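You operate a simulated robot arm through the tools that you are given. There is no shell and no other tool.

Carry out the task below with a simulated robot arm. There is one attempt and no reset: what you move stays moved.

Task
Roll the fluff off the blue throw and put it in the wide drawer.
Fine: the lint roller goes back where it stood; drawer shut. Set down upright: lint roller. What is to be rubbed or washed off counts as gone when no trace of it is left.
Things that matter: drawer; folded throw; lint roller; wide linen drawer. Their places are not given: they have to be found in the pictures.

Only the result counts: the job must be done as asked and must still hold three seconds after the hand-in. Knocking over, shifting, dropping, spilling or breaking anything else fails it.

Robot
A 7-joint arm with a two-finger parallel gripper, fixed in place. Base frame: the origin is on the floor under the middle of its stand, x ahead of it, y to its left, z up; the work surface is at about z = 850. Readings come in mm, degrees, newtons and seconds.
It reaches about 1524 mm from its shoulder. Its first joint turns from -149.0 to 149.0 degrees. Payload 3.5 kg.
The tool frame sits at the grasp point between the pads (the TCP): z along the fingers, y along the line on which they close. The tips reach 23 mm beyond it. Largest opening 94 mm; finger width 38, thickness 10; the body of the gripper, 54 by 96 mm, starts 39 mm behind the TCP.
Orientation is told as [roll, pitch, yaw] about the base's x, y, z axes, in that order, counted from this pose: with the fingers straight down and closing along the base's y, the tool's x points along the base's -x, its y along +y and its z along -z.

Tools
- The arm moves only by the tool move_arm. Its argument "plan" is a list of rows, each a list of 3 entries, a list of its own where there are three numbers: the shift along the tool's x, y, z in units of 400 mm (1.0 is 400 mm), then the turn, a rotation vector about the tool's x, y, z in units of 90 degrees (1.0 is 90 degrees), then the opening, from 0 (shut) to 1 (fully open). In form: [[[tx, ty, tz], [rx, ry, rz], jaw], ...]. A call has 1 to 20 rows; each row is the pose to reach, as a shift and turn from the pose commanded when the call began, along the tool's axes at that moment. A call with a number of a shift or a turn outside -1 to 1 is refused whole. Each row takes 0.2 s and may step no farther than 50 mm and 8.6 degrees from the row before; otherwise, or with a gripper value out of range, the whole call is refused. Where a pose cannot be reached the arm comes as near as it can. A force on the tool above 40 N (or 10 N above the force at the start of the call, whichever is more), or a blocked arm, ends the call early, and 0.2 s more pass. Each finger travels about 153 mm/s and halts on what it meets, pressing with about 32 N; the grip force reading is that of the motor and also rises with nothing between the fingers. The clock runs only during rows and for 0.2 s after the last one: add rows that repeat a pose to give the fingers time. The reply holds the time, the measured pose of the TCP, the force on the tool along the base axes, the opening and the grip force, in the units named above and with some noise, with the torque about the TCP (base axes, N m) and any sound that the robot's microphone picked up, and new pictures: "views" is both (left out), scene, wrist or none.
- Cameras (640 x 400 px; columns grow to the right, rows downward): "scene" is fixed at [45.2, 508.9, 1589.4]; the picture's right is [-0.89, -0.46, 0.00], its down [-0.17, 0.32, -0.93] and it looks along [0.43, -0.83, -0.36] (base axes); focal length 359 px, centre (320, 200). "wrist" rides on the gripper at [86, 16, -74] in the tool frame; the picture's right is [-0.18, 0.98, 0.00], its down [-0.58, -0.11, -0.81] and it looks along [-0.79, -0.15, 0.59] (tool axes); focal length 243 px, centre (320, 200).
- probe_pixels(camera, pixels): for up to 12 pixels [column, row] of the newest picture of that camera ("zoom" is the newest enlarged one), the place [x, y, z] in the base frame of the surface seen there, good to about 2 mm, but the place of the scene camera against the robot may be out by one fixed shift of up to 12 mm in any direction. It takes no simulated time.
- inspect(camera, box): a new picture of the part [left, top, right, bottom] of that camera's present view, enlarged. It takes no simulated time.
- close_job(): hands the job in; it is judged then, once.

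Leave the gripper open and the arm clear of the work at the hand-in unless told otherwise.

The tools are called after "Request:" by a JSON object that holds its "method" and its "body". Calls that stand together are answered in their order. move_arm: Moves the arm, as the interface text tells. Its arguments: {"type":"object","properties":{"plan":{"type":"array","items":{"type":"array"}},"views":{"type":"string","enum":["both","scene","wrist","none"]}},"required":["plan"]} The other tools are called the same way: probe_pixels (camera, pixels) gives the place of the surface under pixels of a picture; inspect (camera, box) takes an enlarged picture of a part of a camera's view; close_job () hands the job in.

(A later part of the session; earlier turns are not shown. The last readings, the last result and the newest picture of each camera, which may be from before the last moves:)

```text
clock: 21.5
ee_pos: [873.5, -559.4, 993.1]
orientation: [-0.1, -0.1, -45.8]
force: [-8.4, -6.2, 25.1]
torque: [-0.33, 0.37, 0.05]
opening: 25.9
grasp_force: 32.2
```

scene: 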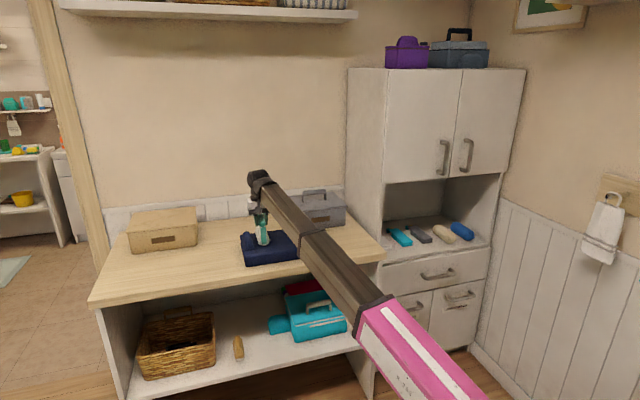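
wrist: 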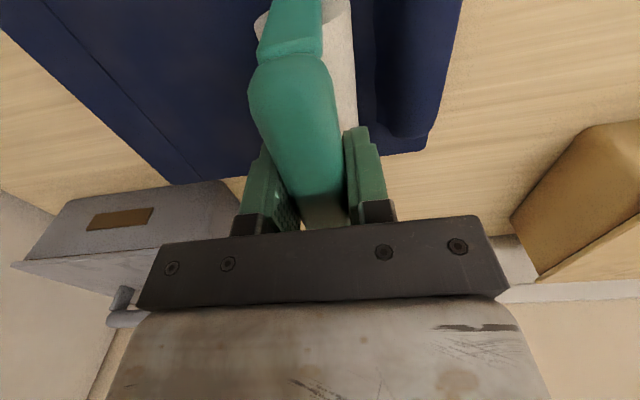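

The fluff seems gone where visible. I lift 40 mm and back away (+x tool 60 mm, −y 0) to inspect the whole top.

Request:
{"method": "move_arm", "body": {"plan": [[[0, 0, -0.05], [0, 0, 0], 0], [[0, -0.02, -0.12], [0, 0, 0], 0], [[0.1, -0.1, -0.15], [0, 0, 0], 0], [[0.2, -0.2, -0.15], [0, 0, 0], 0], [[0.28, -0.3, -0.15], [0, 0, 0], 0], [[0.28, -0.4, -0.15], [0, 0, 0], 0], [[0.28, -0.45, -0.15], [0, 0, 0], 0]]}}

Request:
{"method": "inspect", "body": {"camera": "wrist", "box": [340, 0, 640, 200]}}

Request:
{"method": "inspect", "body": {"camera": "scene", "box": [230, 210, 330, 275]}}

```text
refused: row 3 steps farther than a row can; nothing moved
```

```text
2.00 times, centred on (490, 100) of wrist
```

zoom: 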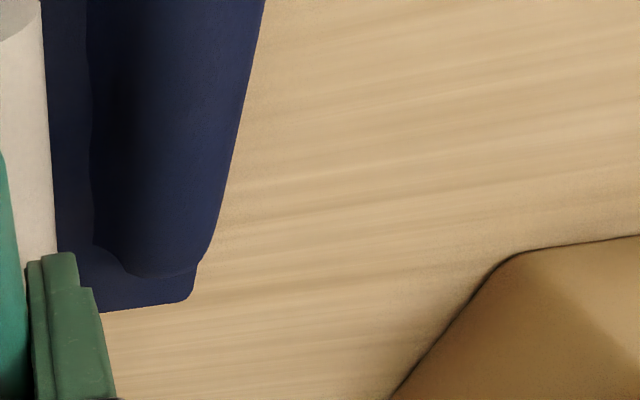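

```text
6.15 times, centred on (280, 242) of scene
```

zoom: 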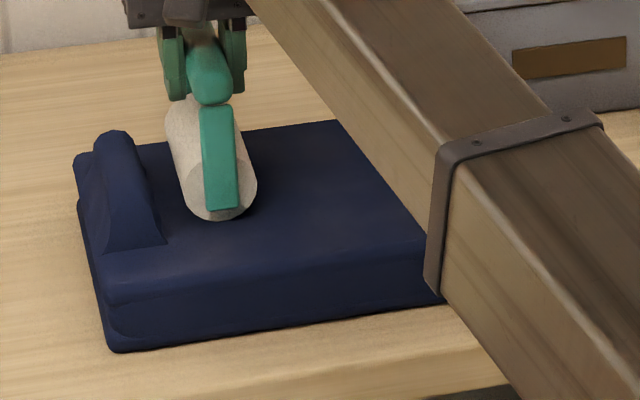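

The call was refused for a too-long step; the scene zoom shows clean navy. I redo the lift-and-retreat with smaller steps.

Request:
{"method": "move_arm", "body": {"plan": [[[0, 0, -0.05], [0, 0, 0], 0], [[0, -0.02, -0.12], [0, 0, 0], 0], [[0.08, -0.08, -0.15], [0, 0, 0], 0], [[0.16, -0.16, -0.15], [0, 0, 0], 0], [[0.24, -0.24, -0.15], [0, 0, 0], 0], [[0.28, -0.34, -0.15], [0, 0, 0], 0], [[0.28, -0.45, -0.15], [0, 0, 0], 0]]}}

Request:
{"method": "inspect", "body": {"camera": "wrist", "box": [340, 0, 640, 200]}}

Request:
{"method": "inspect", "body": {"camera": "scene", "box": [230, 210, 330, 275]}}

```text
clock: 23.1
ee_pos: [666.4, -604.8, 1051.4]
orientation: [-0.1, -0.2, -45.8]
force: [0.0, 1.1, -2.0]
torque: [0.01, 0.01, 0.0]
opening: 25.6
grasp_force: 32.1
```

scene: 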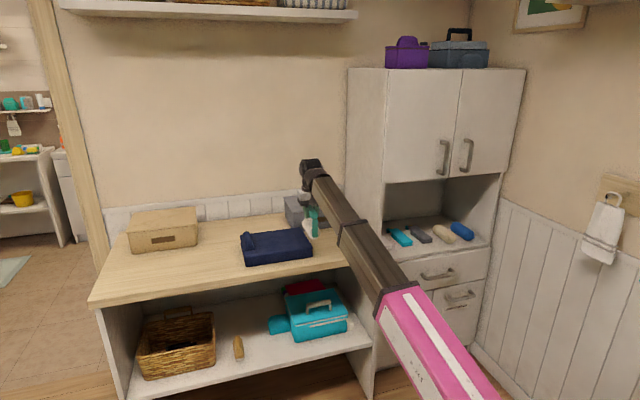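
wrist: 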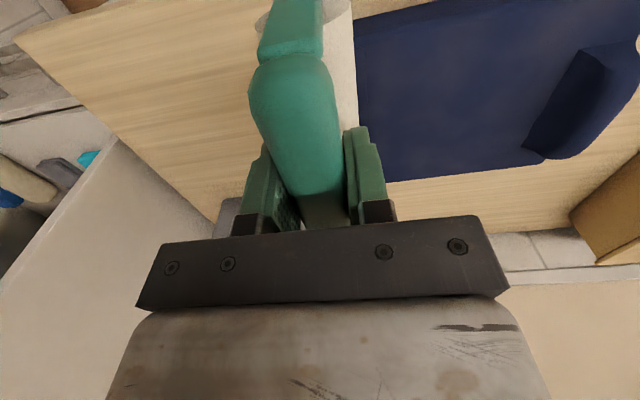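

```text
2.00 times, centred on (490, 100) of wrist
```

zoom: 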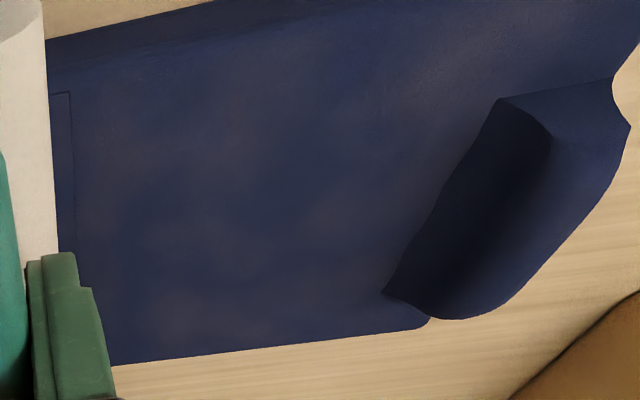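

```text
6.15 times, centred on (280, 242) of scene
```

zoom: 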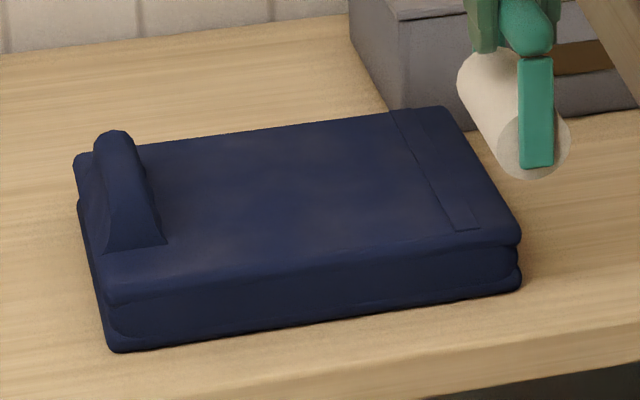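

The top looks clean, but to be sure no faint trace is left I do one more light pair of strokes at v≈985 (same contact height as before).

Request:
{"method": "move_arm", "body": {"plan": [[[-0.1, 0.02, 0.05], [0, 0, 0], 0], [[-0.2147, 0.044, 0.09], [0, 0, 0], 0], [[-0.2147, 0.044, 0.14], [0, 0, 0], 0], [[-0.2147, 0.044, 0.15], [0, 0, 0], 0], [[-0.2147, 0.094, 0.15], [0, 0, 0], 0], [[-0.2147, 0.144, 0.15], [0, 0, 0], 0], [[-0.2147, 0.194, 0.15], [0, 0, 0], 0], [[-0.2147, 0.244, 0.15], [0, 0, 0], 0], [[-0.2147, 0.294, 0.15], [0, 0, 0], 0], [[-0.2147, 0.344, 0.15], [0, 0, 0], 0], [[-0.2147, 0.394, 0.15], [0, 0, 0], 0], [[-0.2147, 0.444, 0.15], [0, 0, 0], 0]]}}

```text
clock: 25.7
ee_pos: [855.3, -541.8, 994.4]
orientation: [-0.1, -0.2, -45.7]
force: [-0.6, -0.3, -0.6]
torque: [-0.01, -0.01, 0.03]
opening: 25.6
grasp_force: 31.9
```

scene: 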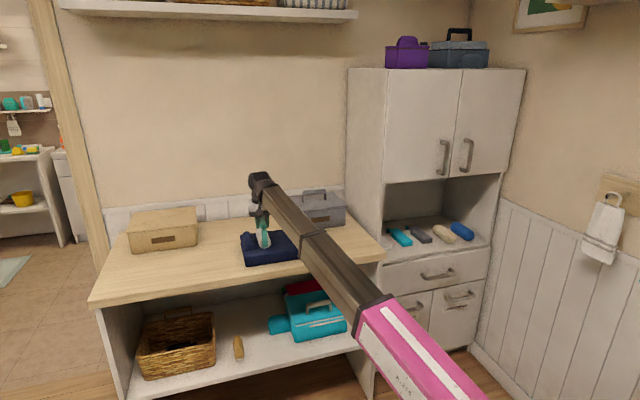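
wrist: 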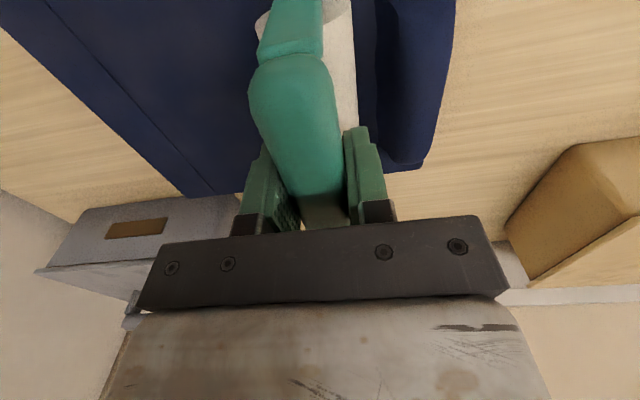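

No contact on that pass (force ≈0). I press down in 1 mm steps here, then read.

Request:
{"method": "move_arm", "body": {"plan": [[[0, 0, 0.0025], [0, 0, 0], 0], [[0, 0, 0.005], [0, 0, 0], 0], [[0, 0, 0.005], [0, 0, 0], 0]], "views": "none"}}

```text
clock: 26.5
ee_pos: [853.6, -541.9, 992.2]
orientation: [-0.3, -0.3, -45.8]
force: [1.8, -1.0, 18.4]
torque: [0.25, 0.02, -0.02]
opening: 25.7
grasp_force: 32.0
```

About 18 N contact. Stroke back towards −u, 160 mm.

Request:
{"method": "move_arm", "body": {"plan": [[[0, -0.05, 0], [0, 0, 0], 0], [[0, -0.1, 0], [0, 0, 0], 0], [[0, -0.15, 0], [0, 0, 0], 0], [[0, -0.2, 0], [0, 0, 0], 0], [[0, -0.25, 0], [0, 0, 0], 0], [[0, -0.3, 0], [0, 0, 0], 0], [[0, -0.35, 0], [0, 0, 0], 0], [[0, -0.4, 0], [0, 0, 0], 0]]}}

```text
clock: 28.3
ee_pos: [739.1, -654.6, 992.6]
orientation: [-0.1, -0.2, -45.8]
force: [7.2, 6.8, 19.1]
torque: [0.25, -0.32, 0.02]
opening: 25.7
grasp_force: 31.5
```

scene: 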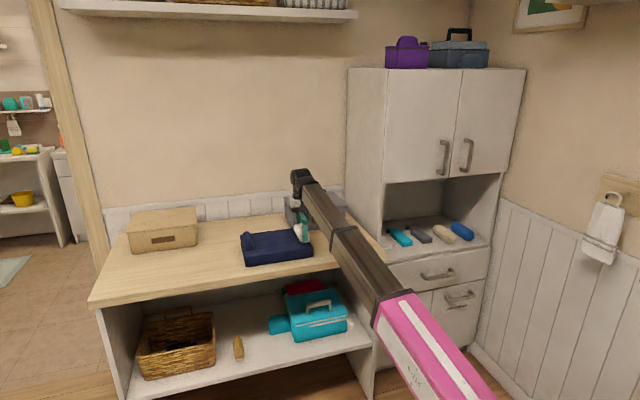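
wrist: 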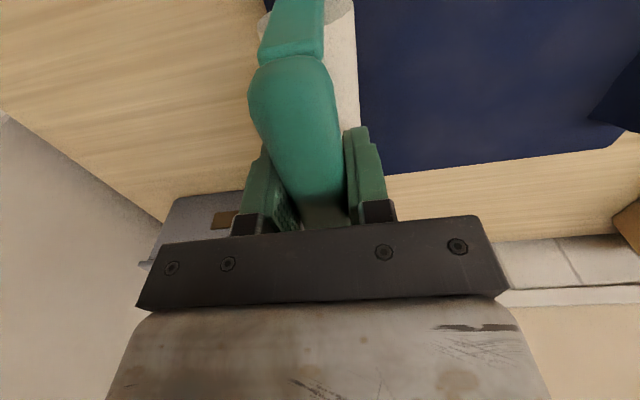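

That stroke had good contact all the way (19 N). Now I lift and return above the roller's original spot (560.3,-751.5), then check the throw and roller.

Request:
{"method": "move_arm", "body": {"plan": [[[0, 0, -0.06], [0, 0, 0], 0], [[0, 0, -0.12], [0, 0, 0], 0], [[0.0276, -0.0978, -0.12], [0, 0, 0], 0], [[0.0552, -0.1956, -0.12], [0, 0, 0], 0], [[0.0828, -0.2934, -0.12], [0, 0, 0], 0], [[0.1104, -0.3912, -0.12], [0, 0, 0], 0], [[0.138, -0.489, -0.12], [0, 0, 0], 0], [[0.138, -0.489, -0.12], [0, 0, 0], 0]]}}

Request:
{"method": "inspect", "body": {"camera": "scene", "box": [220, 180, 400, 292]}}

Request:
{"method": "inspect", "body": {"camera": "wrist", "box": [440, 0, 640, 200]}}

```text
clock: 30.1
ee_pos: [558.8, -751.8, 1040.5]
orientation: [-0.1, -0.1, -45.8]
force: [-0.1, 0.1, -0.3]
torque: [0.04, 0.0, 0.03]
opening: 25.5
grasp_force: 32.0
```

scene: 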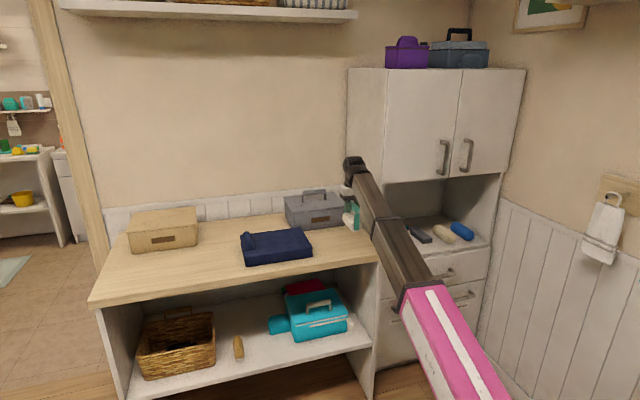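
wrist: 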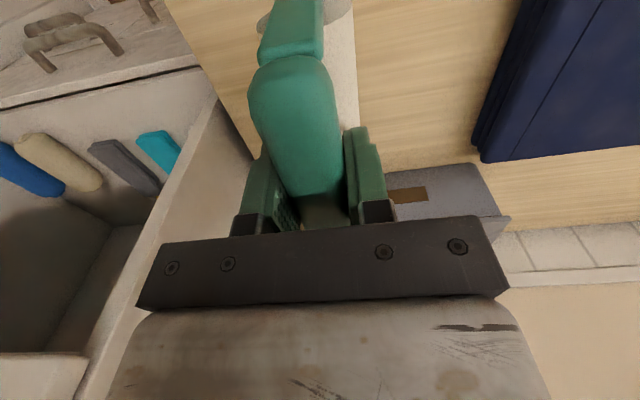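

```text
3.56 times, centred on (310, 236) of scene
```

zoom: 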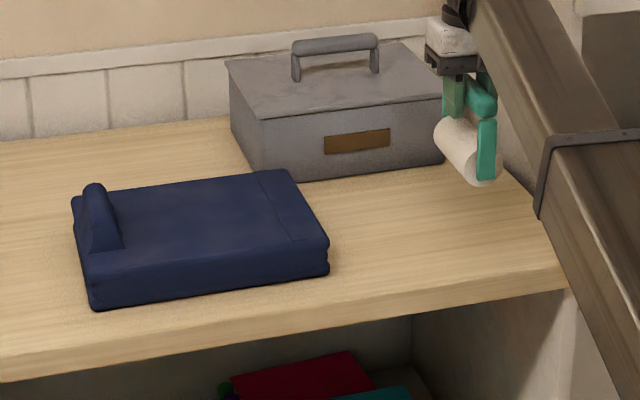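

```text
2.00 times, centred on (540, 100) of wrist
```

zoom: 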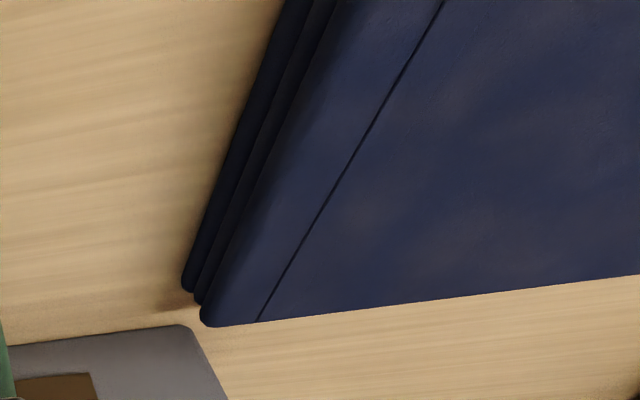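

The throw is clean and in place. Before placing, I check the roller's tilt in the grip by probing the bar top, upright and roll.

Request:
{"method": "probe_pixels", "body": {"camera": "wrist", "pixels": [[290, 75], [300, 100], [308, 130], [315, 160], [322, 190], [290, 30], [292, 50], [345, 40], [348, 80], [345, 10], [265, 25], [335, 15]]}}

Request:
{"method": "probe_pixels", "body": {"camera": "scene", "pixels": [[356, 230], [352, 222], [347, 215], [357, 203], [355, 206], [357, 218], [345, 222], [350, 228]]}}

```text
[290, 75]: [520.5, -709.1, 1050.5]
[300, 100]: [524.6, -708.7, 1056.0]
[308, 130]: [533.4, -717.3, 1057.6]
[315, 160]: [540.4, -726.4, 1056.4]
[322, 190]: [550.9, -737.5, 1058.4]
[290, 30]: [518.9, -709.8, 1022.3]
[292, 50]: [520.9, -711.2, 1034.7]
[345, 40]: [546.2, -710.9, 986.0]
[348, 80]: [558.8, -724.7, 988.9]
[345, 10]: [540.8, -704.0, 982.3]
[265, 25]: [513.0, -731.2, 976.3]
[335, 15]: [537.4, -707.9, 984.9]
```

```text
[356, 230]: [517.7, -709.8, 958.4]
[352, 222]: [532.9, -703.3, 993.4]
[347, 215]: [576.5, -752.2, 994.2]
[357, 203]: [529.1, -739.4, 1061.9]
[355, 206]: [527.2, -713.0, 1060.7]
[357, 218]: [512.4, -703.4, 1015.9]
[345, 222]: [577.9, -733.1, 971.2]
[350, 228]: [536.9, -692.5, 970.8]
```

The roller slid up ~3 mm in the grip but remains level. I lower to z≈947 first (3–4 mm above expected contact).

Request:
{"method": "move_arm", "body": {"plan": [[[-0.001, 0.002, 0.08], [0, 0, 0], 0], [[-0.001, 0.002, 0.16], [0, 0, 0], 0], [[-0.001, 0.002, 0.22], [0, 0, 0], 0], [[-0.001, 0.002, 0.234], [0, 0, 0], 0], [[-0.001, 0.002, 0.234], [0, 0, 0], 0]], "views": "wrist"}}

```text
clock: 31.3
ee_pos: [560.2, -749.0, 947.2]
orientation: [-0.1, -0.2, -45.8]
force: [0.5, 0.0, -1.6]
torque: [-0.01, 0.02, -0.05]
opening: 25.7
grasp_force: 32.1
```

wrist: 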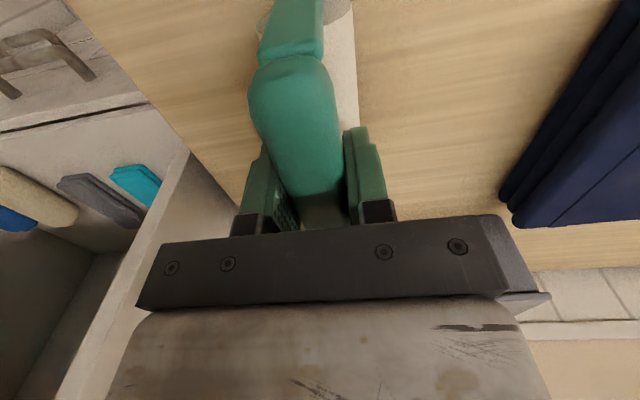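

No contact at 947. I lower in 1 mm steps by 3 mm.

Request:
{"method": "move_arm", "body": {"plan": [[[0, 0, 0.0025], [0, 0, 0], 0], [[0, 0, 0.005], [0, 0, 0], 0], [[0, 0, 0.0075], [0, 0, 0], 0], [[0, 0, 0.0075], [0, 0, 0], 0]], "views": "none"}}

```text
clock: 32.3
ee_pos: [561.0, -749.7, 944.3]
orientation: [-0.2, -0.3, -45.8]
force: [-0.9, -0.9, -0.7]
torque: [0.01, -0.01, 0.03]
opening: 25.8
grasp_force: 32.1
```

No contact at 944.3 yet. Another 2 mm in small steps.

Request:
{"method": "move_arm", "body": {"plan": [[[0, 0, 0.002], [0, 0, 0], 0], [[0, 0, 0.004], [0, 0, 0], 0], [[0, 0, 0.004], [0, 0, 0], 0]], "views": "none"}}

```text
clock: 33.1
ee_pos: [560.7, -751.4, 941.4]
orientation: [-0.2, -0.2, -45.8]
force: [-0.1, -0.1, -1.7]
torque: [0.0, 0.0, 0.02]
opening: 25.6
grasp_force: 32.0
```

Still free; the throw contact height suggests ≈942. Two more 0.8 mm steps.

Request:
{"method": "move_arm", "body": {"plan": [[[0, 0, 0.002], [0, 0, 0], 0], [[0, 0, 0.004], [0, 0, 0], 0], [[0, 0, 0.004], [0, 0, 0], 0]], "views": "none"}}

```text
clock: 33.9
ee_pos: [559.9, -751.7, 941.6]
orientation: [-0.2, -0.3, -45.8]
force: [1.8, -4.0, 25.3]
torque: [0.05, -0.08, 0.0]
opening: 25.8
grasp_force: 32.6
```

Contact (25 N). I ease up 0.6 mm, then open the fingers gradually.

Request:
{"method": "move_arm", "body": {"plan": [[[0, 0, -0.0015], [0, 0, 0], 0], [[0, 0, -0.0015], [0, 0, 0], 0.32], [[0, 0, -0.0015], [0, 0, 0], 0.4], [[0, 0, -0.0015], [0, 0, 0], 0.6], [[0, 0, -0.0015], [0, 0, 0], 0.9], [[0, 0, -0.0015], [0, 0, 0], 1.0], [[0, 0, -0.0015], [0, 0, 0], 1.0]]}}

```text
clock: 35.5
ee_pos: [561.1, -750.2, 941.3]
orientation: [-0.1, -0.2, -45.8]
force: [-0.8, -0.4, -0.1]
torque: [0.01, 0.02, 0.0]
opening: 93.9
grasp_force: 0.1
```

scene: 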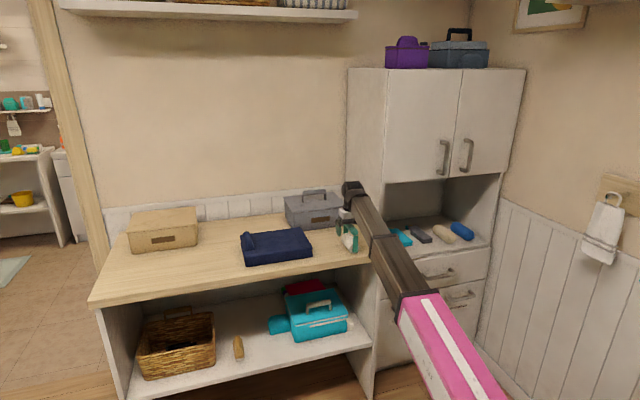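
wrist: 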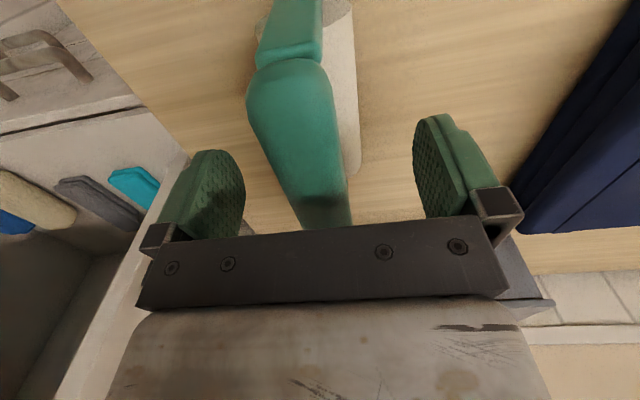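

Released, the roller stands upright. I rise straight up to z≈1050 and compare its place with the original.

Request:
{"method": "move_arm", "body": {"plan": [[[0, 0, -0.05], [0, 0, 0], 1], [[0, 0, -0.15], [0, 0, 0], 1], [[0, 0, -0.27], [0, 0, 0], 1], [[0, 0, -0.27], [0, 0, 0], 1]]}}

Request:
{"method": "inspect", "body": {"camera": "scene", "box": [220, 180, 400, 292]}}

Request:
{"method": "probe_pixels", "body": {"camera": "scene", "pixels": [[352, 225], [350, 240], [356, 250], [345, 240]]}}

```text
clock: 36.5
ee_pos: [559.1, -751.6, 1049.0]
orientation: [-0.3, -0.2, -45.8]
force: [-0.5, -0.1, -0.2]
torque: [0.01, 0.01, -0.01]
opening: 93.9
grasp_force: 0.1
```

scene: 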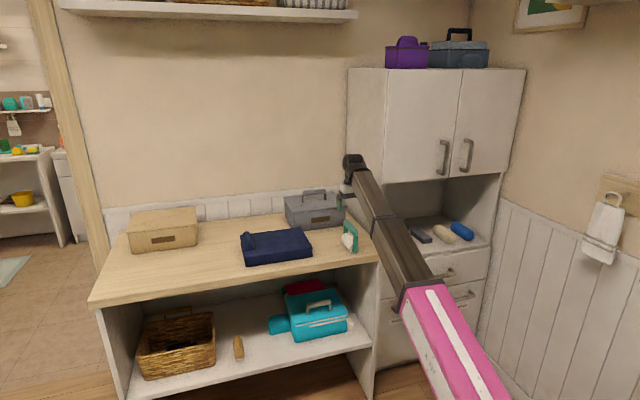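
wrist: 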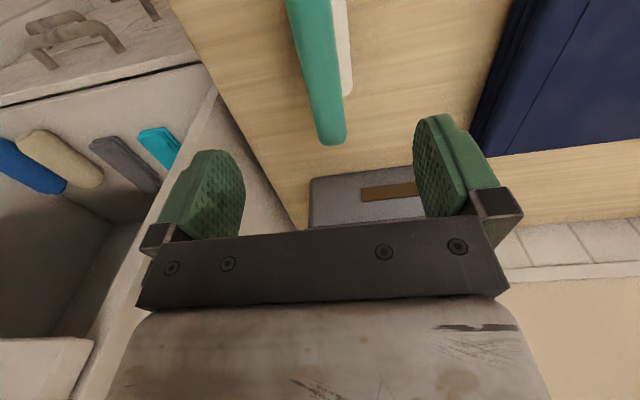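

```text
3.56 times, centred on (310, 236) of scene
```

zoom: 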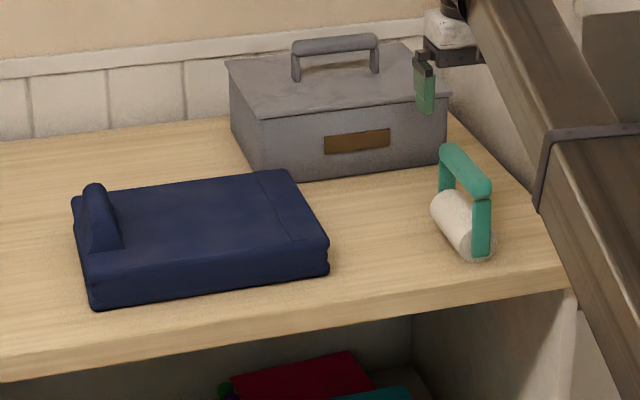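

```text
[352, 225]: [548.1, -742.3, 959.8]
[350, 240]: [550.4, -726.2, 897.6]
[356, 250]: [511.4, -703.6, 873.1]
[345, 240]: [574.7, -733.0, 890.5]
```

The roller is back within ~3 mm. Next is the drawer. Its handle bar (u≈-600, v≈923, z≈622) is horizontal, so I need the fingers to close across it: I turn the hand 90° (camera to the table side) while moving away to (226,-820,950), in front of the cabinet.

Request:
{"method": "move_arm", "body": {"plan": [[[0.0416, -0.0651, 0.0225], [0, 0, 0.0909], 1], [[0.0831, -0.1302, 0.045], [0, 0, 0.1818], 1], [[0.1246, -0.1953, 0.0675], [0, 0, 0.2727], 1], [[0.1662, -0.2604, 0.09], [0, 0, 0.3636], 1], [[0.2077, -0.3255, 0.1125], [0, 0, 0.4545], 1], [[0.2493, -0.3905, 0.135], [0, 0, 0.5455], 1], [[0.2908, -0.4556, 0.1575], [0, 0, 0.6364], 1], [[0.3324, -0.5207, 0.18], [0, 0, 0.7273], 1], [[0.3739, -0.5858, 0.2025], [0, 0, 0.8182], 1], [[0.4155, -0.6509, 0.225], [0, 0, 0.9091], 1], [[0.457, -0.716, 0.2475], [0, 0, 0.991], 1]]}}

```text
clock: 38.9
ee_pos: [227.9, -821.8, 948.5]
orientation: [0.2, -0.2, -135.2]
force: [0.4, -0.4, 0.7]
torque: [0.03, -0.02, -0.02]
opening: 94.2
grasp_force: 0.0
```

scene: 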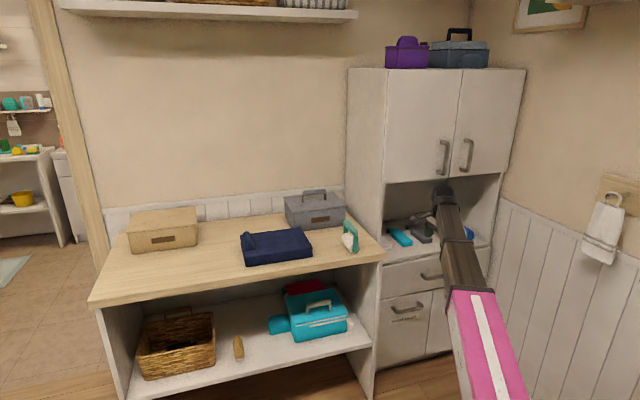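
wrist: 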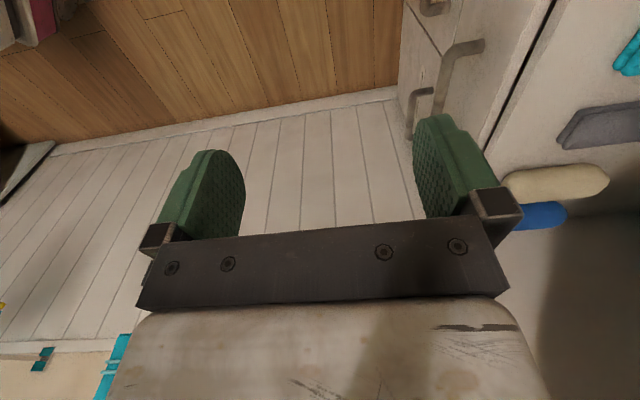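

Orientation reached (yaw −135). The wrist view shows the wide drawer's handle around (455,75). I zoom and probe it.

Request:
{"method": "inspect", "body": {"camera": "wrist", "box": [390, 0, 570, 150]}}

Request:
{"method": "probe_pixels", "body": {"camera": "zoom", "pixels": [[245, 150], [225, 200], [205, 250], [190, 300], [330, 162], [300, 160], [215, 150], [175, 270], [230, 170], [215, 220], [360, 250], [480, 20]]}}

```text
2.67 times, centred on (480, 75) of wrist
```

zoom: 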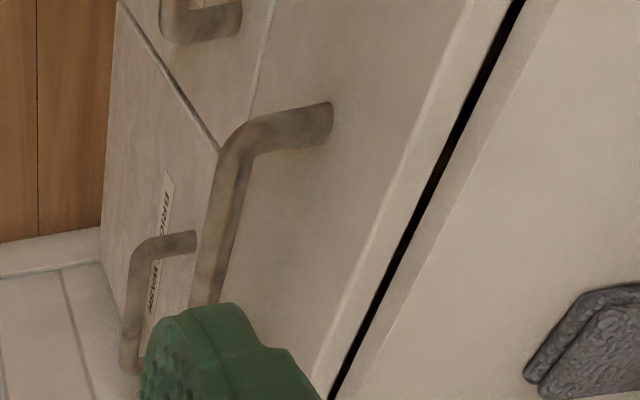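

```text
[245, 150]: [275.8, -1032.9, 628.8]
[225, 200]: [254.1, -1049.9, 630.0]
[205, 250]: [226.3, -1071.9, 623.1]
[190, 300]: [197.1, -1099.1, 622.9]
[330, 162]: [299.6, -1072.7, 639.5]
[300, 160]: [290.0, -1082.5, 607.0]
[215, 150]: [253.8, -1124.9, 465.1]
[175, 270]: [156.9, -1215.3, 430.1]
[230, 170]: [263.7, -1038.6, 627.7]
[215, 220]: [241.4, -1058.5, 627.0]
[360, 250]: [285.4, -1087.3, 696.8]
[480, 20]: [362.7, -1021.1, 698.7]
```

The bar is at v≈923, z≈622 (r≈8), front face at v≈970. I move down to a pre-grasp (u=-600, v=830, z=760) while tilting the fingers 30° forward and narrowing the opening to ~50 mm.

Request:
{"method": "move_arm", "body": {"plan": [[[-0.075, 0.0367, 0.0783], [-0.0556, 0, 0], 0.9], [[-0.15, 0.0733, 0.1567], [-0.1111, 0, 0], 0.8], [[-0.225, 0.11, 0.235], [-0.1667, 0, 0], 0.7], [[-0.3, 0.1467, 0.3133], [-0.2222, 0, 0], 0.6], [[-0.375, 0.1833, 0.3917], [-0.2778, 0, 0], 0.53], [[-0.45, 0.22, 0.47], [-0.3333, 0, 0], 0.53], [[-0.45, 0.22, 0.47], [-0.3333, 0, 0], 0.53]]}}

```text
clock: 40.5
ee_pos: [163.9, -1011.1, 762.5]
orientation: [30.3, -0.2, -135.0]
force: [-0.7, 0.2, -0.3]
torque: [-0.01, -0.01, 0.02]
opening: 50.2
grasp_force: 0.1
```

scene: 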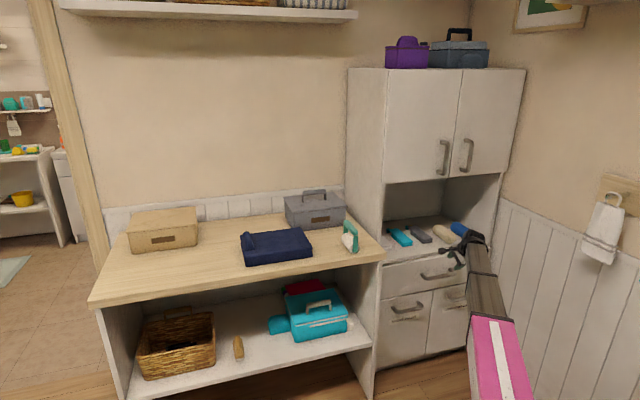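
wrist: 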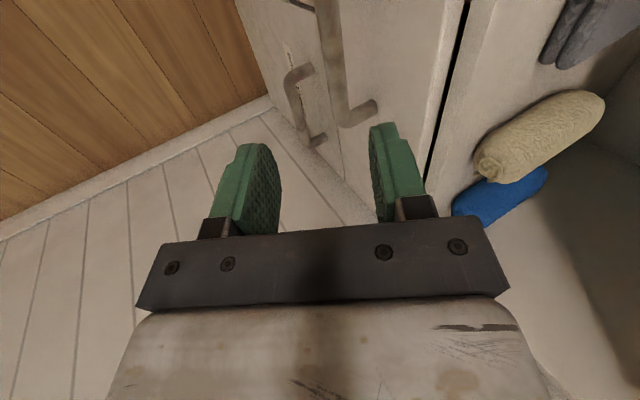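

Pose good; the handle bar shows between the fingers. By geometry the bar is 168 mm ahead along the fingers and 9 mm to the +y side. I advance 110 mm with that side shift and re-check.

Request:
{"method": "move_arm", "body": {"plan": [[[0, 0.011, 0.09], [0, 0, 0], 0.45], [[0, 0.022, 0.18], [0, 0, 0], 0.45], [[0, 0.022, 0.275], [0, 0, 0], 0.45], [[0, 0.022, 0.275], [0, 0, 0], 0.45]]}}

Request:
{"method": "inspect", "body": {"camera": "wrist", "box": [200, 20, 480, 240]}}

```text
clock: 41.5
ee_pos: [208.1, -1055.5, 670.0]
orientation: [30.2, -0.2, -134.9]
force: [0.0, 0.6, 0.0]
torque: [-0.05, -0.02, 0.03]
opening: 42.2
grasp_force: 0.0
```

scene: 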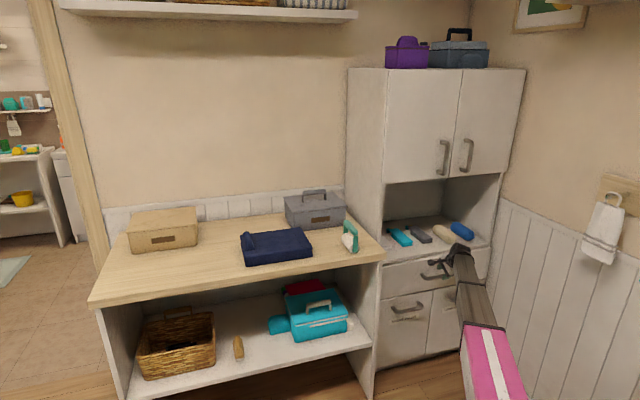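
wrist: 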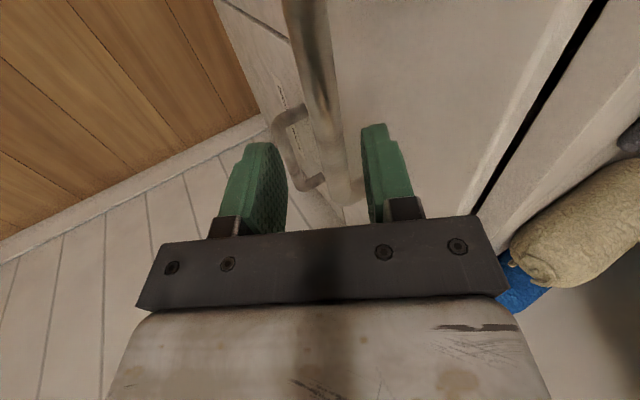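

```text
1.82 times, centred on (340, 130) of wrist
```

zoom: 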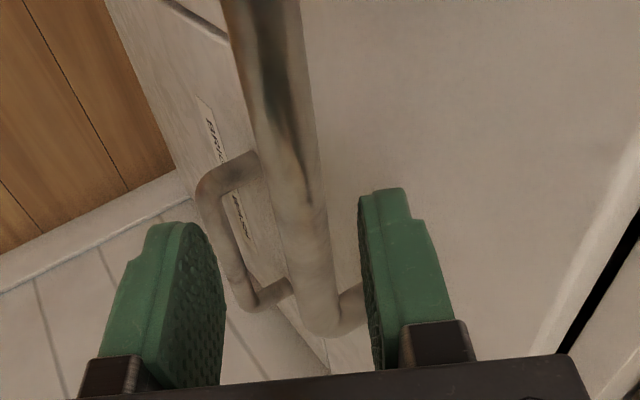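

The bar is between the fingers. I probe the bar's surface near the finger depth for the last correction.

Request:
{"method": "probe_pixels", "body": {"camera": "zoom", "pixels": [[250, 60], [280, 60], [300, 60], [285, 150], [305, 150], [310, 220], [290, 220], [325, 220], [315, 280], [265, 120], [310, 120], [330, 320]]}}

```text
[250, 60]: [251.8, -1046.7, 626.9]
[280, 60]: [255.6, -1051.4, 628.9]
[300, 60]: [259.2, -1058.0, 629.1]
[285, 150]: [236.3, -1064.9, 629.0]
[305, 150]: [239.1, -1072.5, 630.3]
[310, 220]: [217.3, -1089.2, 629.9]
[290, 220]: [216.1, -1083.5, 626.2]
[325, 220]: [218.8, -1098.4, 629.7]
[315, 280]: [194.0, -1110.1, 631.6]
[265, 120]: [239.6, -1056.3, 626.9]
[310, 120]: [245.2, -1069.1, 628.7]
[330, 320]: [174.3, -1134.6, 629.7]
```

Bar centre refined to v≈925, z≈622. I advance the last 57 mm with a 2.5 mm side shift, then close on the bar.

Request:
{"method": "move_arm", "body": {"plan": [[[0, 0.006, 0.05], [0, 0, 0], 0.45], [[0, 0.006, 0.1], [0, 0, 0], 0.45], [[0, 0.006, 0.142], [0, 0, 0], 0.45], [[0, 0.006, 0.142], [0, 0, 0], 0.45]]}}

```text
clock: 42.5
ee_pos: [227.4, -1078.1, 625.1]
orientation: [30.2, -0.2, -135.0]
force: [-0.1, 0.1, -0.1]
torque: [0.0, -0.01, 0.0]
opening: 42.4
grasp_force: 0.1
```

scene: 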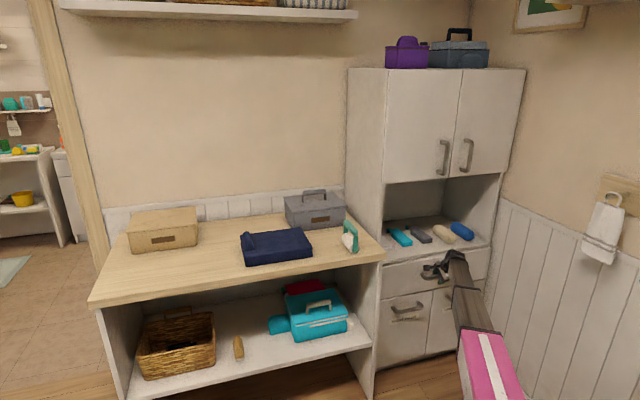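
wrist: 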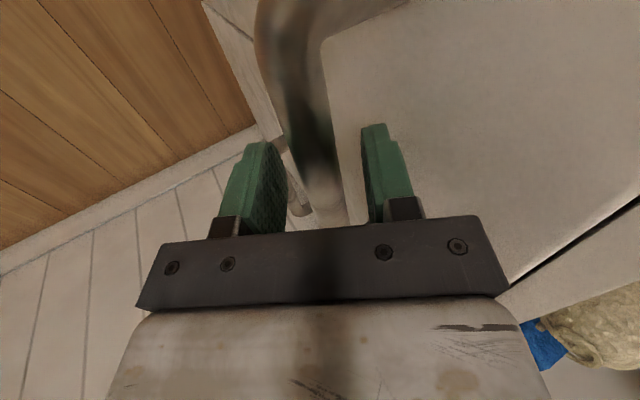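

The bar sits between the pads, no contact forces. I close the fingers.

Request:
{"method": "move_arm", "body": {"plan": [[[0, 0, 0], [0, 0, 0], 0.25], [[0, 0, 0], [0, 0, 0], 0.1], [[0, 0, 0], [0, 0, 0], 0], [[0, 0, 0], [0, 0, 0], 0]]}}

```text
clock: 43.5
ee_pos: [227.0, -1077.0, 624.8]
orientation: [30.2, -0.3, -134.9]
force: [0.9, -0.9, 3.3]
torque: [-0.48, 0.45, 1.5]
opening: 20.0
grasp_force: 45.6
```

scene: 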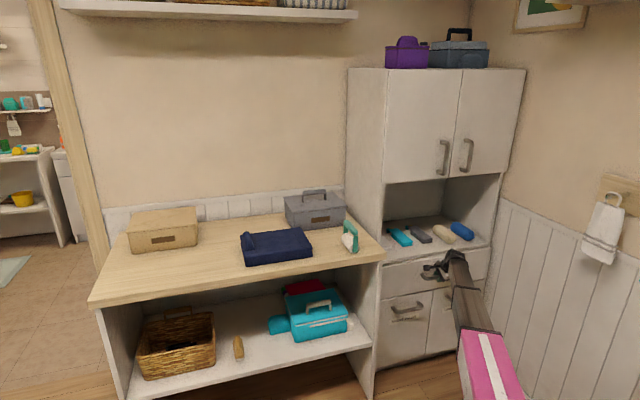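
wrist: 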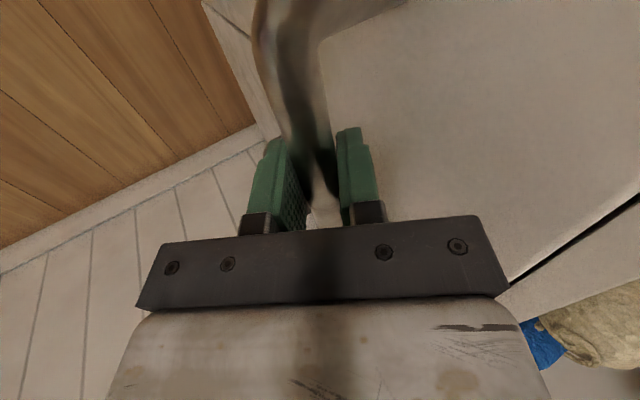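

Gripped the bar (20 mm). I pull straight back (−v) slowly, 40 mm first, watching the force.

Request:
{"method": "move_arm", "body": {"plan": [[[0, -0.0216, -0.0126], [0, 0, 0], 0], [[0, -0.0432, -0.0252], [0, 0, 0], 0], [[0, -0.0648, -0.0377], [0, 0, 0], 0], [[0, -0.0864, -0.0503], [0, 0, 0], 0]], "views": "scene"}}

```text
clock: 44.5
ee_pos: [199.5, -1048.3, 625.1]
orientation: [30.3, -0.3, -135.0]
force: [-6.5, -5.8, 17.0]
torque: [0.0, 0.09, 1.78]
opening: 19.8
grasp_force: 45.4
```

scene: 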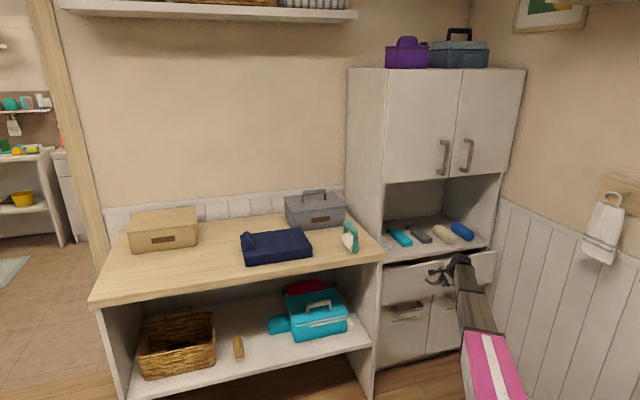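

The drawer slides out. Side force (−u 9 N) and lift force (17 N) show slight misalignment; I compensate by 1 mm each and pull another 120 mm.

Request:
{"method": "move_arm", "body": {"plan": [[[-0.002, 0.0013, -0.0022], [0, 0, 0], 0], [[-0.0025, -0.0419, -0.0274], [0, 0, 0], 0], [[-0.0025, -0.0851, -0.0525], [0, 0, 0], 0], [[-0.0025, -0.1283, -0.0777], [0, 0, 0], 0], [[-0.0025, -0.1715, -0.1028], [0, 0, 0], 0], [[-0.0025, -0.2147, -0.128], [0, 0, 0], 0], [[-0.0025, -0.2579, -0.1531], [0, 0, 0], 0]]}}

```text
clock: 46.1
ee_pos: [115.5, -962.4, 624.4]
orientation: [30.3, -0.2, -135.0]
force: [-5.1, -4.0, 22.1]
torque: [0.05, 0.03, 1.6]
opening: 19.9
grasp_force: 44.5
```

scene: 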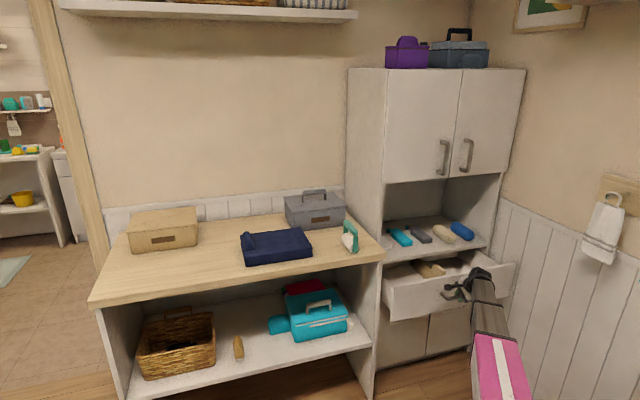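
wrist: 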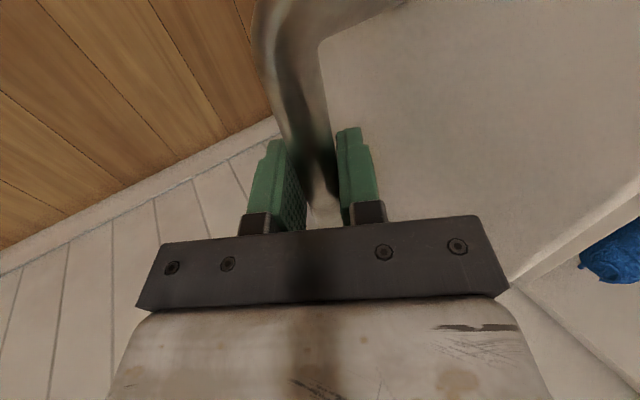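

The drawer is ~160 mm open and contains items (beige at (430,268)). I continue pulling another 120 mm with 1.2 mm more lift, then look inside.

Request:
{"method": "move_arm", "body": {"plan": [[[-0.001, 0.0015, -0.0026], [0, 0, 0], 0], [[-0.001, -0.0417, -0.0277], [0, 0, 0], 0], [[-0.001, -0.0849, -0.0529], [0, 0, 0], 0], [[-0.001, -0.1281, -0.0781], [0, 0, 0], 0], [[-0.001, -0.1713, -0.1032], [0, 0, 0], 0], [[-0.001, -0.2145, -0.1284], [0, 0, 0], 0], [[-0.001, -0.2577, -0.1535], [0, 0, 0], 0]]}}

Request:
{"method": "inspect", "body": {"camera": "scene", "box": [360, 220, 540, 340]}}

```text
clock: 47.8
ee_pos: [31.9, -880.6, 625.7]
orientation: [29.8, -0.1, -134.8]
force: [-1.3, 0.2, -7.4]
torque: [-0.02, 0.2, 0.63]
opening: 20.0
grasp_force: 45.4
stopped in row 7: the force on the tool passed its limit at 41 N (the readings are from after the stop); the commanded pose is now the measured one
```

scene: 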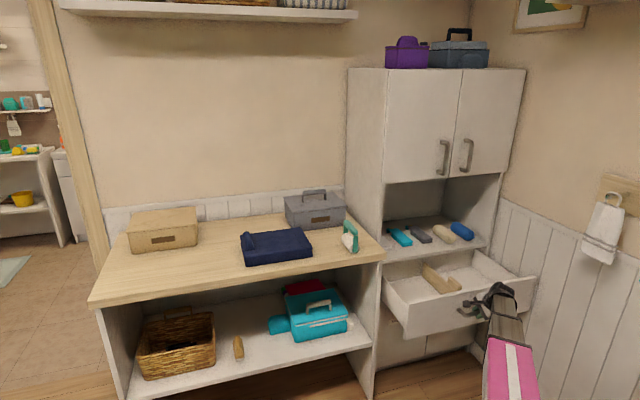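
wrist: 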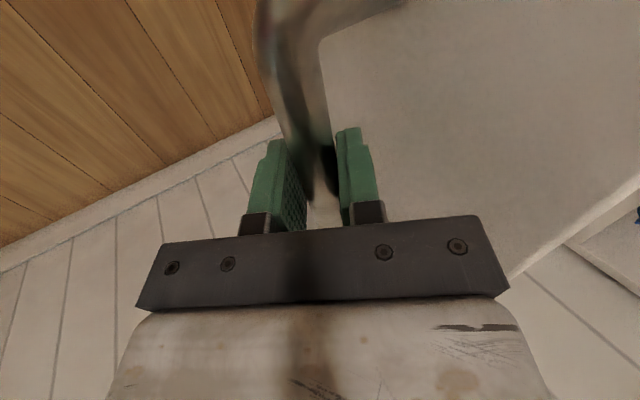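

```text
3.33 times, centred on (450, 280) of scene
```

zoom: 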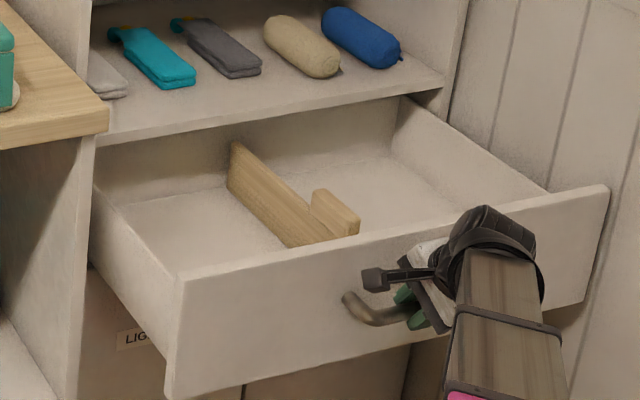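

The drawer hit its end stop at ~277 mm open. Inside there is a wooden divider piece. I probe the interior: walls, floor, divider.

Request:
{"method": "probe_pixels", "body": {"camera": "zoom", "pixels": [[130, 230], [200, 230], [100, 200], [175, 280], [240, 265], [235, 150], [300, 245], [235, 185], [320, 195], [355, 225], [335, 235], [400, 190]]}}

Request:
{"method": "probe_pixels", "body": {"camera": "zoom", "pixels": [[400, 110], [450, 170], [480, 150], [540, 190], [600, 190], [190, 285], [180, 390], [120, 180], [380, 150], [180, 165], [110, 140], [440, 90]]}}

```text
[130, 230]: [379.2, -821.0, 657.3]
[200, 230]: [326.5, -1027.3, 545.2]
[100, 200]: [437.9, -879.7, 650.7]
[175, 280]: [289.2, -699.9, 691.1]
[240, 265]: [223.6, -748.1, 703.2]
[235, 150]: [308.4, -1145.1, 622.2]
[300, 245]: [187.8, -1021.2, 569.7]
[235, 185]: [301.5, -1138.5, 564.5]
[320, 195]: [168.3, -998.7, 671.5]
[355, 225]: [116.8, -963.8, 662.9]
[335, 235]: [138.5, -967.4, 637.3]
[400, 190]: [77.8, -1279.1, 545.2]
```

```text
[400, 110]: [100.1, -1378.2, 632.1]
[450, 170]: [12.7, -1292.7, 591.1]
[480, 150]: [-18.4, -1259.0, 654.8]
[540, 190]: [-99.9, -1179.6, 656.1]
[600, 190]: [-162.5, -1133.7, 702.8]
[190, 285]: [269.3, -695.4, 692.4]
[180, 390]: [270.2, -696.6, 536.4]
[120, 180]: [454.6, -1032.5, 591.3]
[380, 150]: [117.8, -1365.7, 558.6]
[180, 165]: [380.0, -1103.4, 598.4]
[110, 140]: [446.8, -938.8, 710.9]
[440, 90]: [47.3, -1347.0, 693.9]
```

I can see a T/L-shaped wooden divider near the middle of the drawer; the right-hand compartment looks empty. Before releasing, I probe the forearm links here to understand clearances of the arm itself.

Request:
{"method": "probe_pixels", "body": {"camera": "scene", "pixels": [[502, 310], [508, 330], [512, 350], [515, 370], [520, 395], [495, 290], [490, 395], [535, 395]]}}

Request:
{"method": "inspect", "body": {"camera": "scene", "box": [440, 260, 600, 400]}}

```text
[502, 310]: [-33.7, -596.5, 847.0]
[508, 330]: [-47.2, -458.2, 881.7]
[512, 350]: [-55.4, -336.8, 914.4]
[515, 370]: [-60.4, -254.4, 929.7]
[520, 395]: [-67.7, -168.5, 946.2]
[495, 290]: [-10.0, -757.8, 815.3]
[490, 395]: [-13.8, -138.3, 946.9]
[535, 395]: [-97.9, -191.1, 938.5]
```

```text
2.86 times, centred on (520, 330) of scene
```

zoom: 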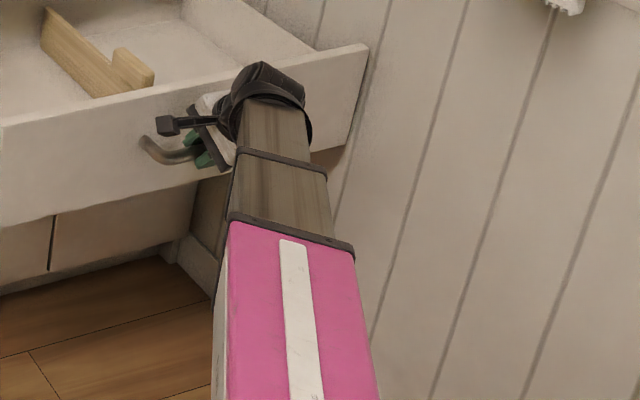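

Insight: the arm is a telescoping boom from the shoulder to the wrist, so I can predict its slope and keep the camera clear. Now I release the handle and back out along the fingers.

Request:
{"method": "move_arm", "body": {"plan": [[[0, 0, 0], [0, 0, 0], 0.3], [[0, 0, 0], [0, 0, 0], 0.45], [[0, 0, 0], [0, 0, 0], 0.45], [[0, 0, -0.06], [0, 0, 0], 0.45], [[0, 0, -0.16], [0, 0, 0], 0.45], [[0, 0, -0.28], [0, 0, 0], 0.45], [[0, 0, -0.4], [0, 0, 0], 0.45]]}}

```text
clock: 49.4
ee_pos: [-22.4, -826.0, 765.3]
orientation: [30.0, -0.1, -134.9]
force: [-0.5, -0.1, -0.9]
torque: [-0.01, 0.03, -0.05]
opening: 42.3
grasp_force: 0.0
```

scene: 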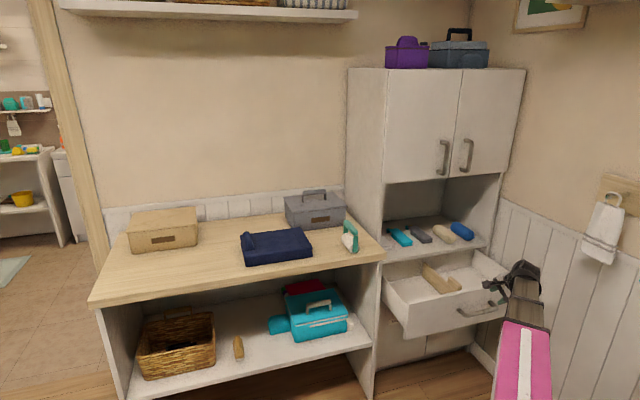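
wrist: 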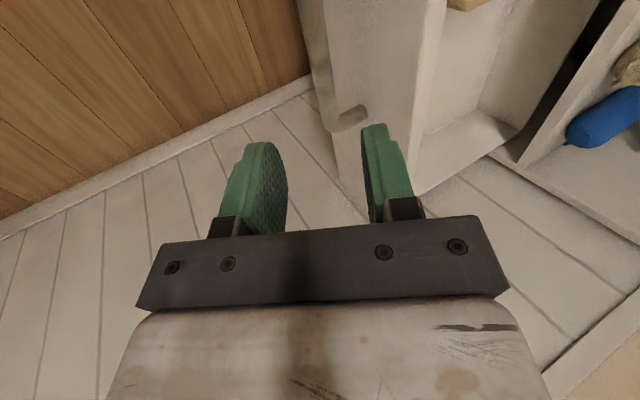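

Released cleanly. I raise the hand, untilt it, and move above the drawer edge so the wrist camera can look in.

Request:
{"method": "move_arm", "body": {"plan": [[[0, 0.07, -0.08], [0.0667, 0, 0], 0.6], [[0, 0.14, -0.14], [0.1333, 0, 0], 0.8], [[0, 0.22, -0.2], [0.2, 0, 0], 1], [[0, 0.31, -0.22], [0.2667, 0, 0], 1], [[0, 0.404, -0.2], [0.3333, 0, 0], 1]]}}

```text
clock: 50.6
ee_pos: [46.2, -896.7, 918.0]
orientation: [-0.2, -0.1, -134.9]
force: [0.6, -0.1, -0.3]
torque: [-0.01, 0.0, 0.0]
opening: 94.1
grasp_force: 0.0
```

scene: 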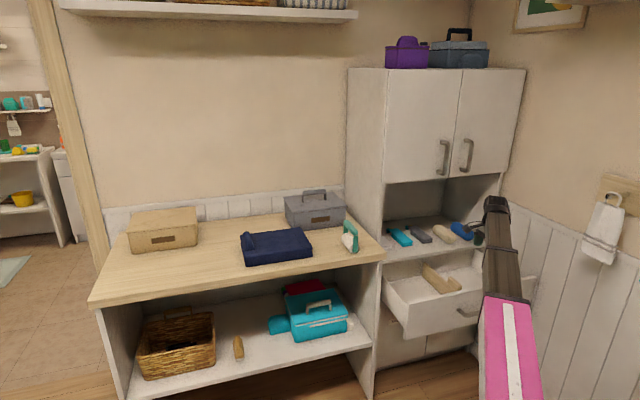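
wrist: 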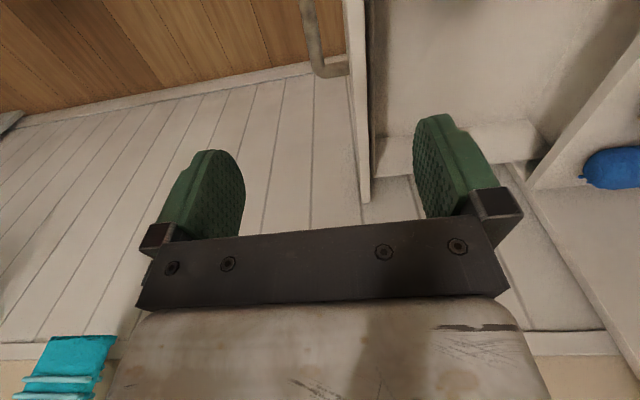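

Now I turn the hand back 90° (yaw −45) so the camera looks from the robot side into the drawer.

Request:
{"method": "move_arm", "body": {"plan": [[[0, 0, 0], [0, 0, -0.0909], 1], [[0, 0, 0], [0, 0, -0.1818], 1], [[0, 0, 0], [0, 0, -0.2727], 1], [[0, 0, 0], [0, 0, -0.3636], 1], [[0, 0, 0], [0, 0, -0.4545], 1], [[0, 0, 0], [0, 0, -0.5455], 1], [[0, 0, 0], [0, 0, -0.6364], 1], [[0, 0, 0], [0, 0, -0.7273], 1], [[0, 0, 0], [0, 0, -0.8182], 1], [[0, 0, 0], [0, 0, -0.9091], 1], [[0, 0, 0], [0, 0, -1.0], 1]]}}

```text
clock: 53.0
ee_pos: [44.9, -893.3, 914.9]
orientation: [-0.2, 0.1, -44.8]
force: [0.4, 0.4, -0.1]
torque: [0.02, -0.03, 0.0]
opening: 93.7
grasp_force: 0.0
```

scene: 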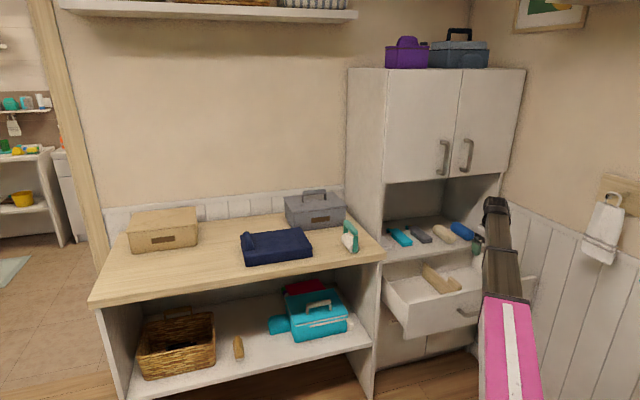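
wrist: 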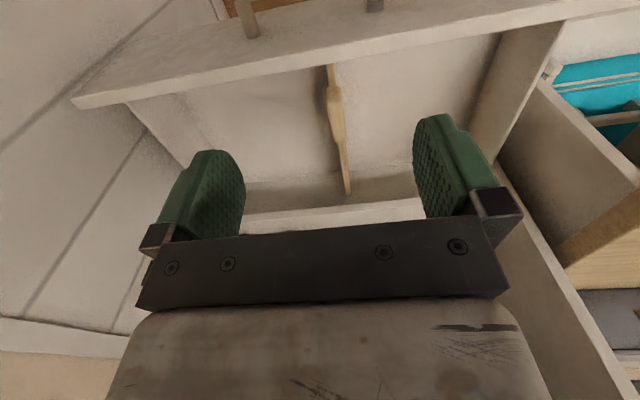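

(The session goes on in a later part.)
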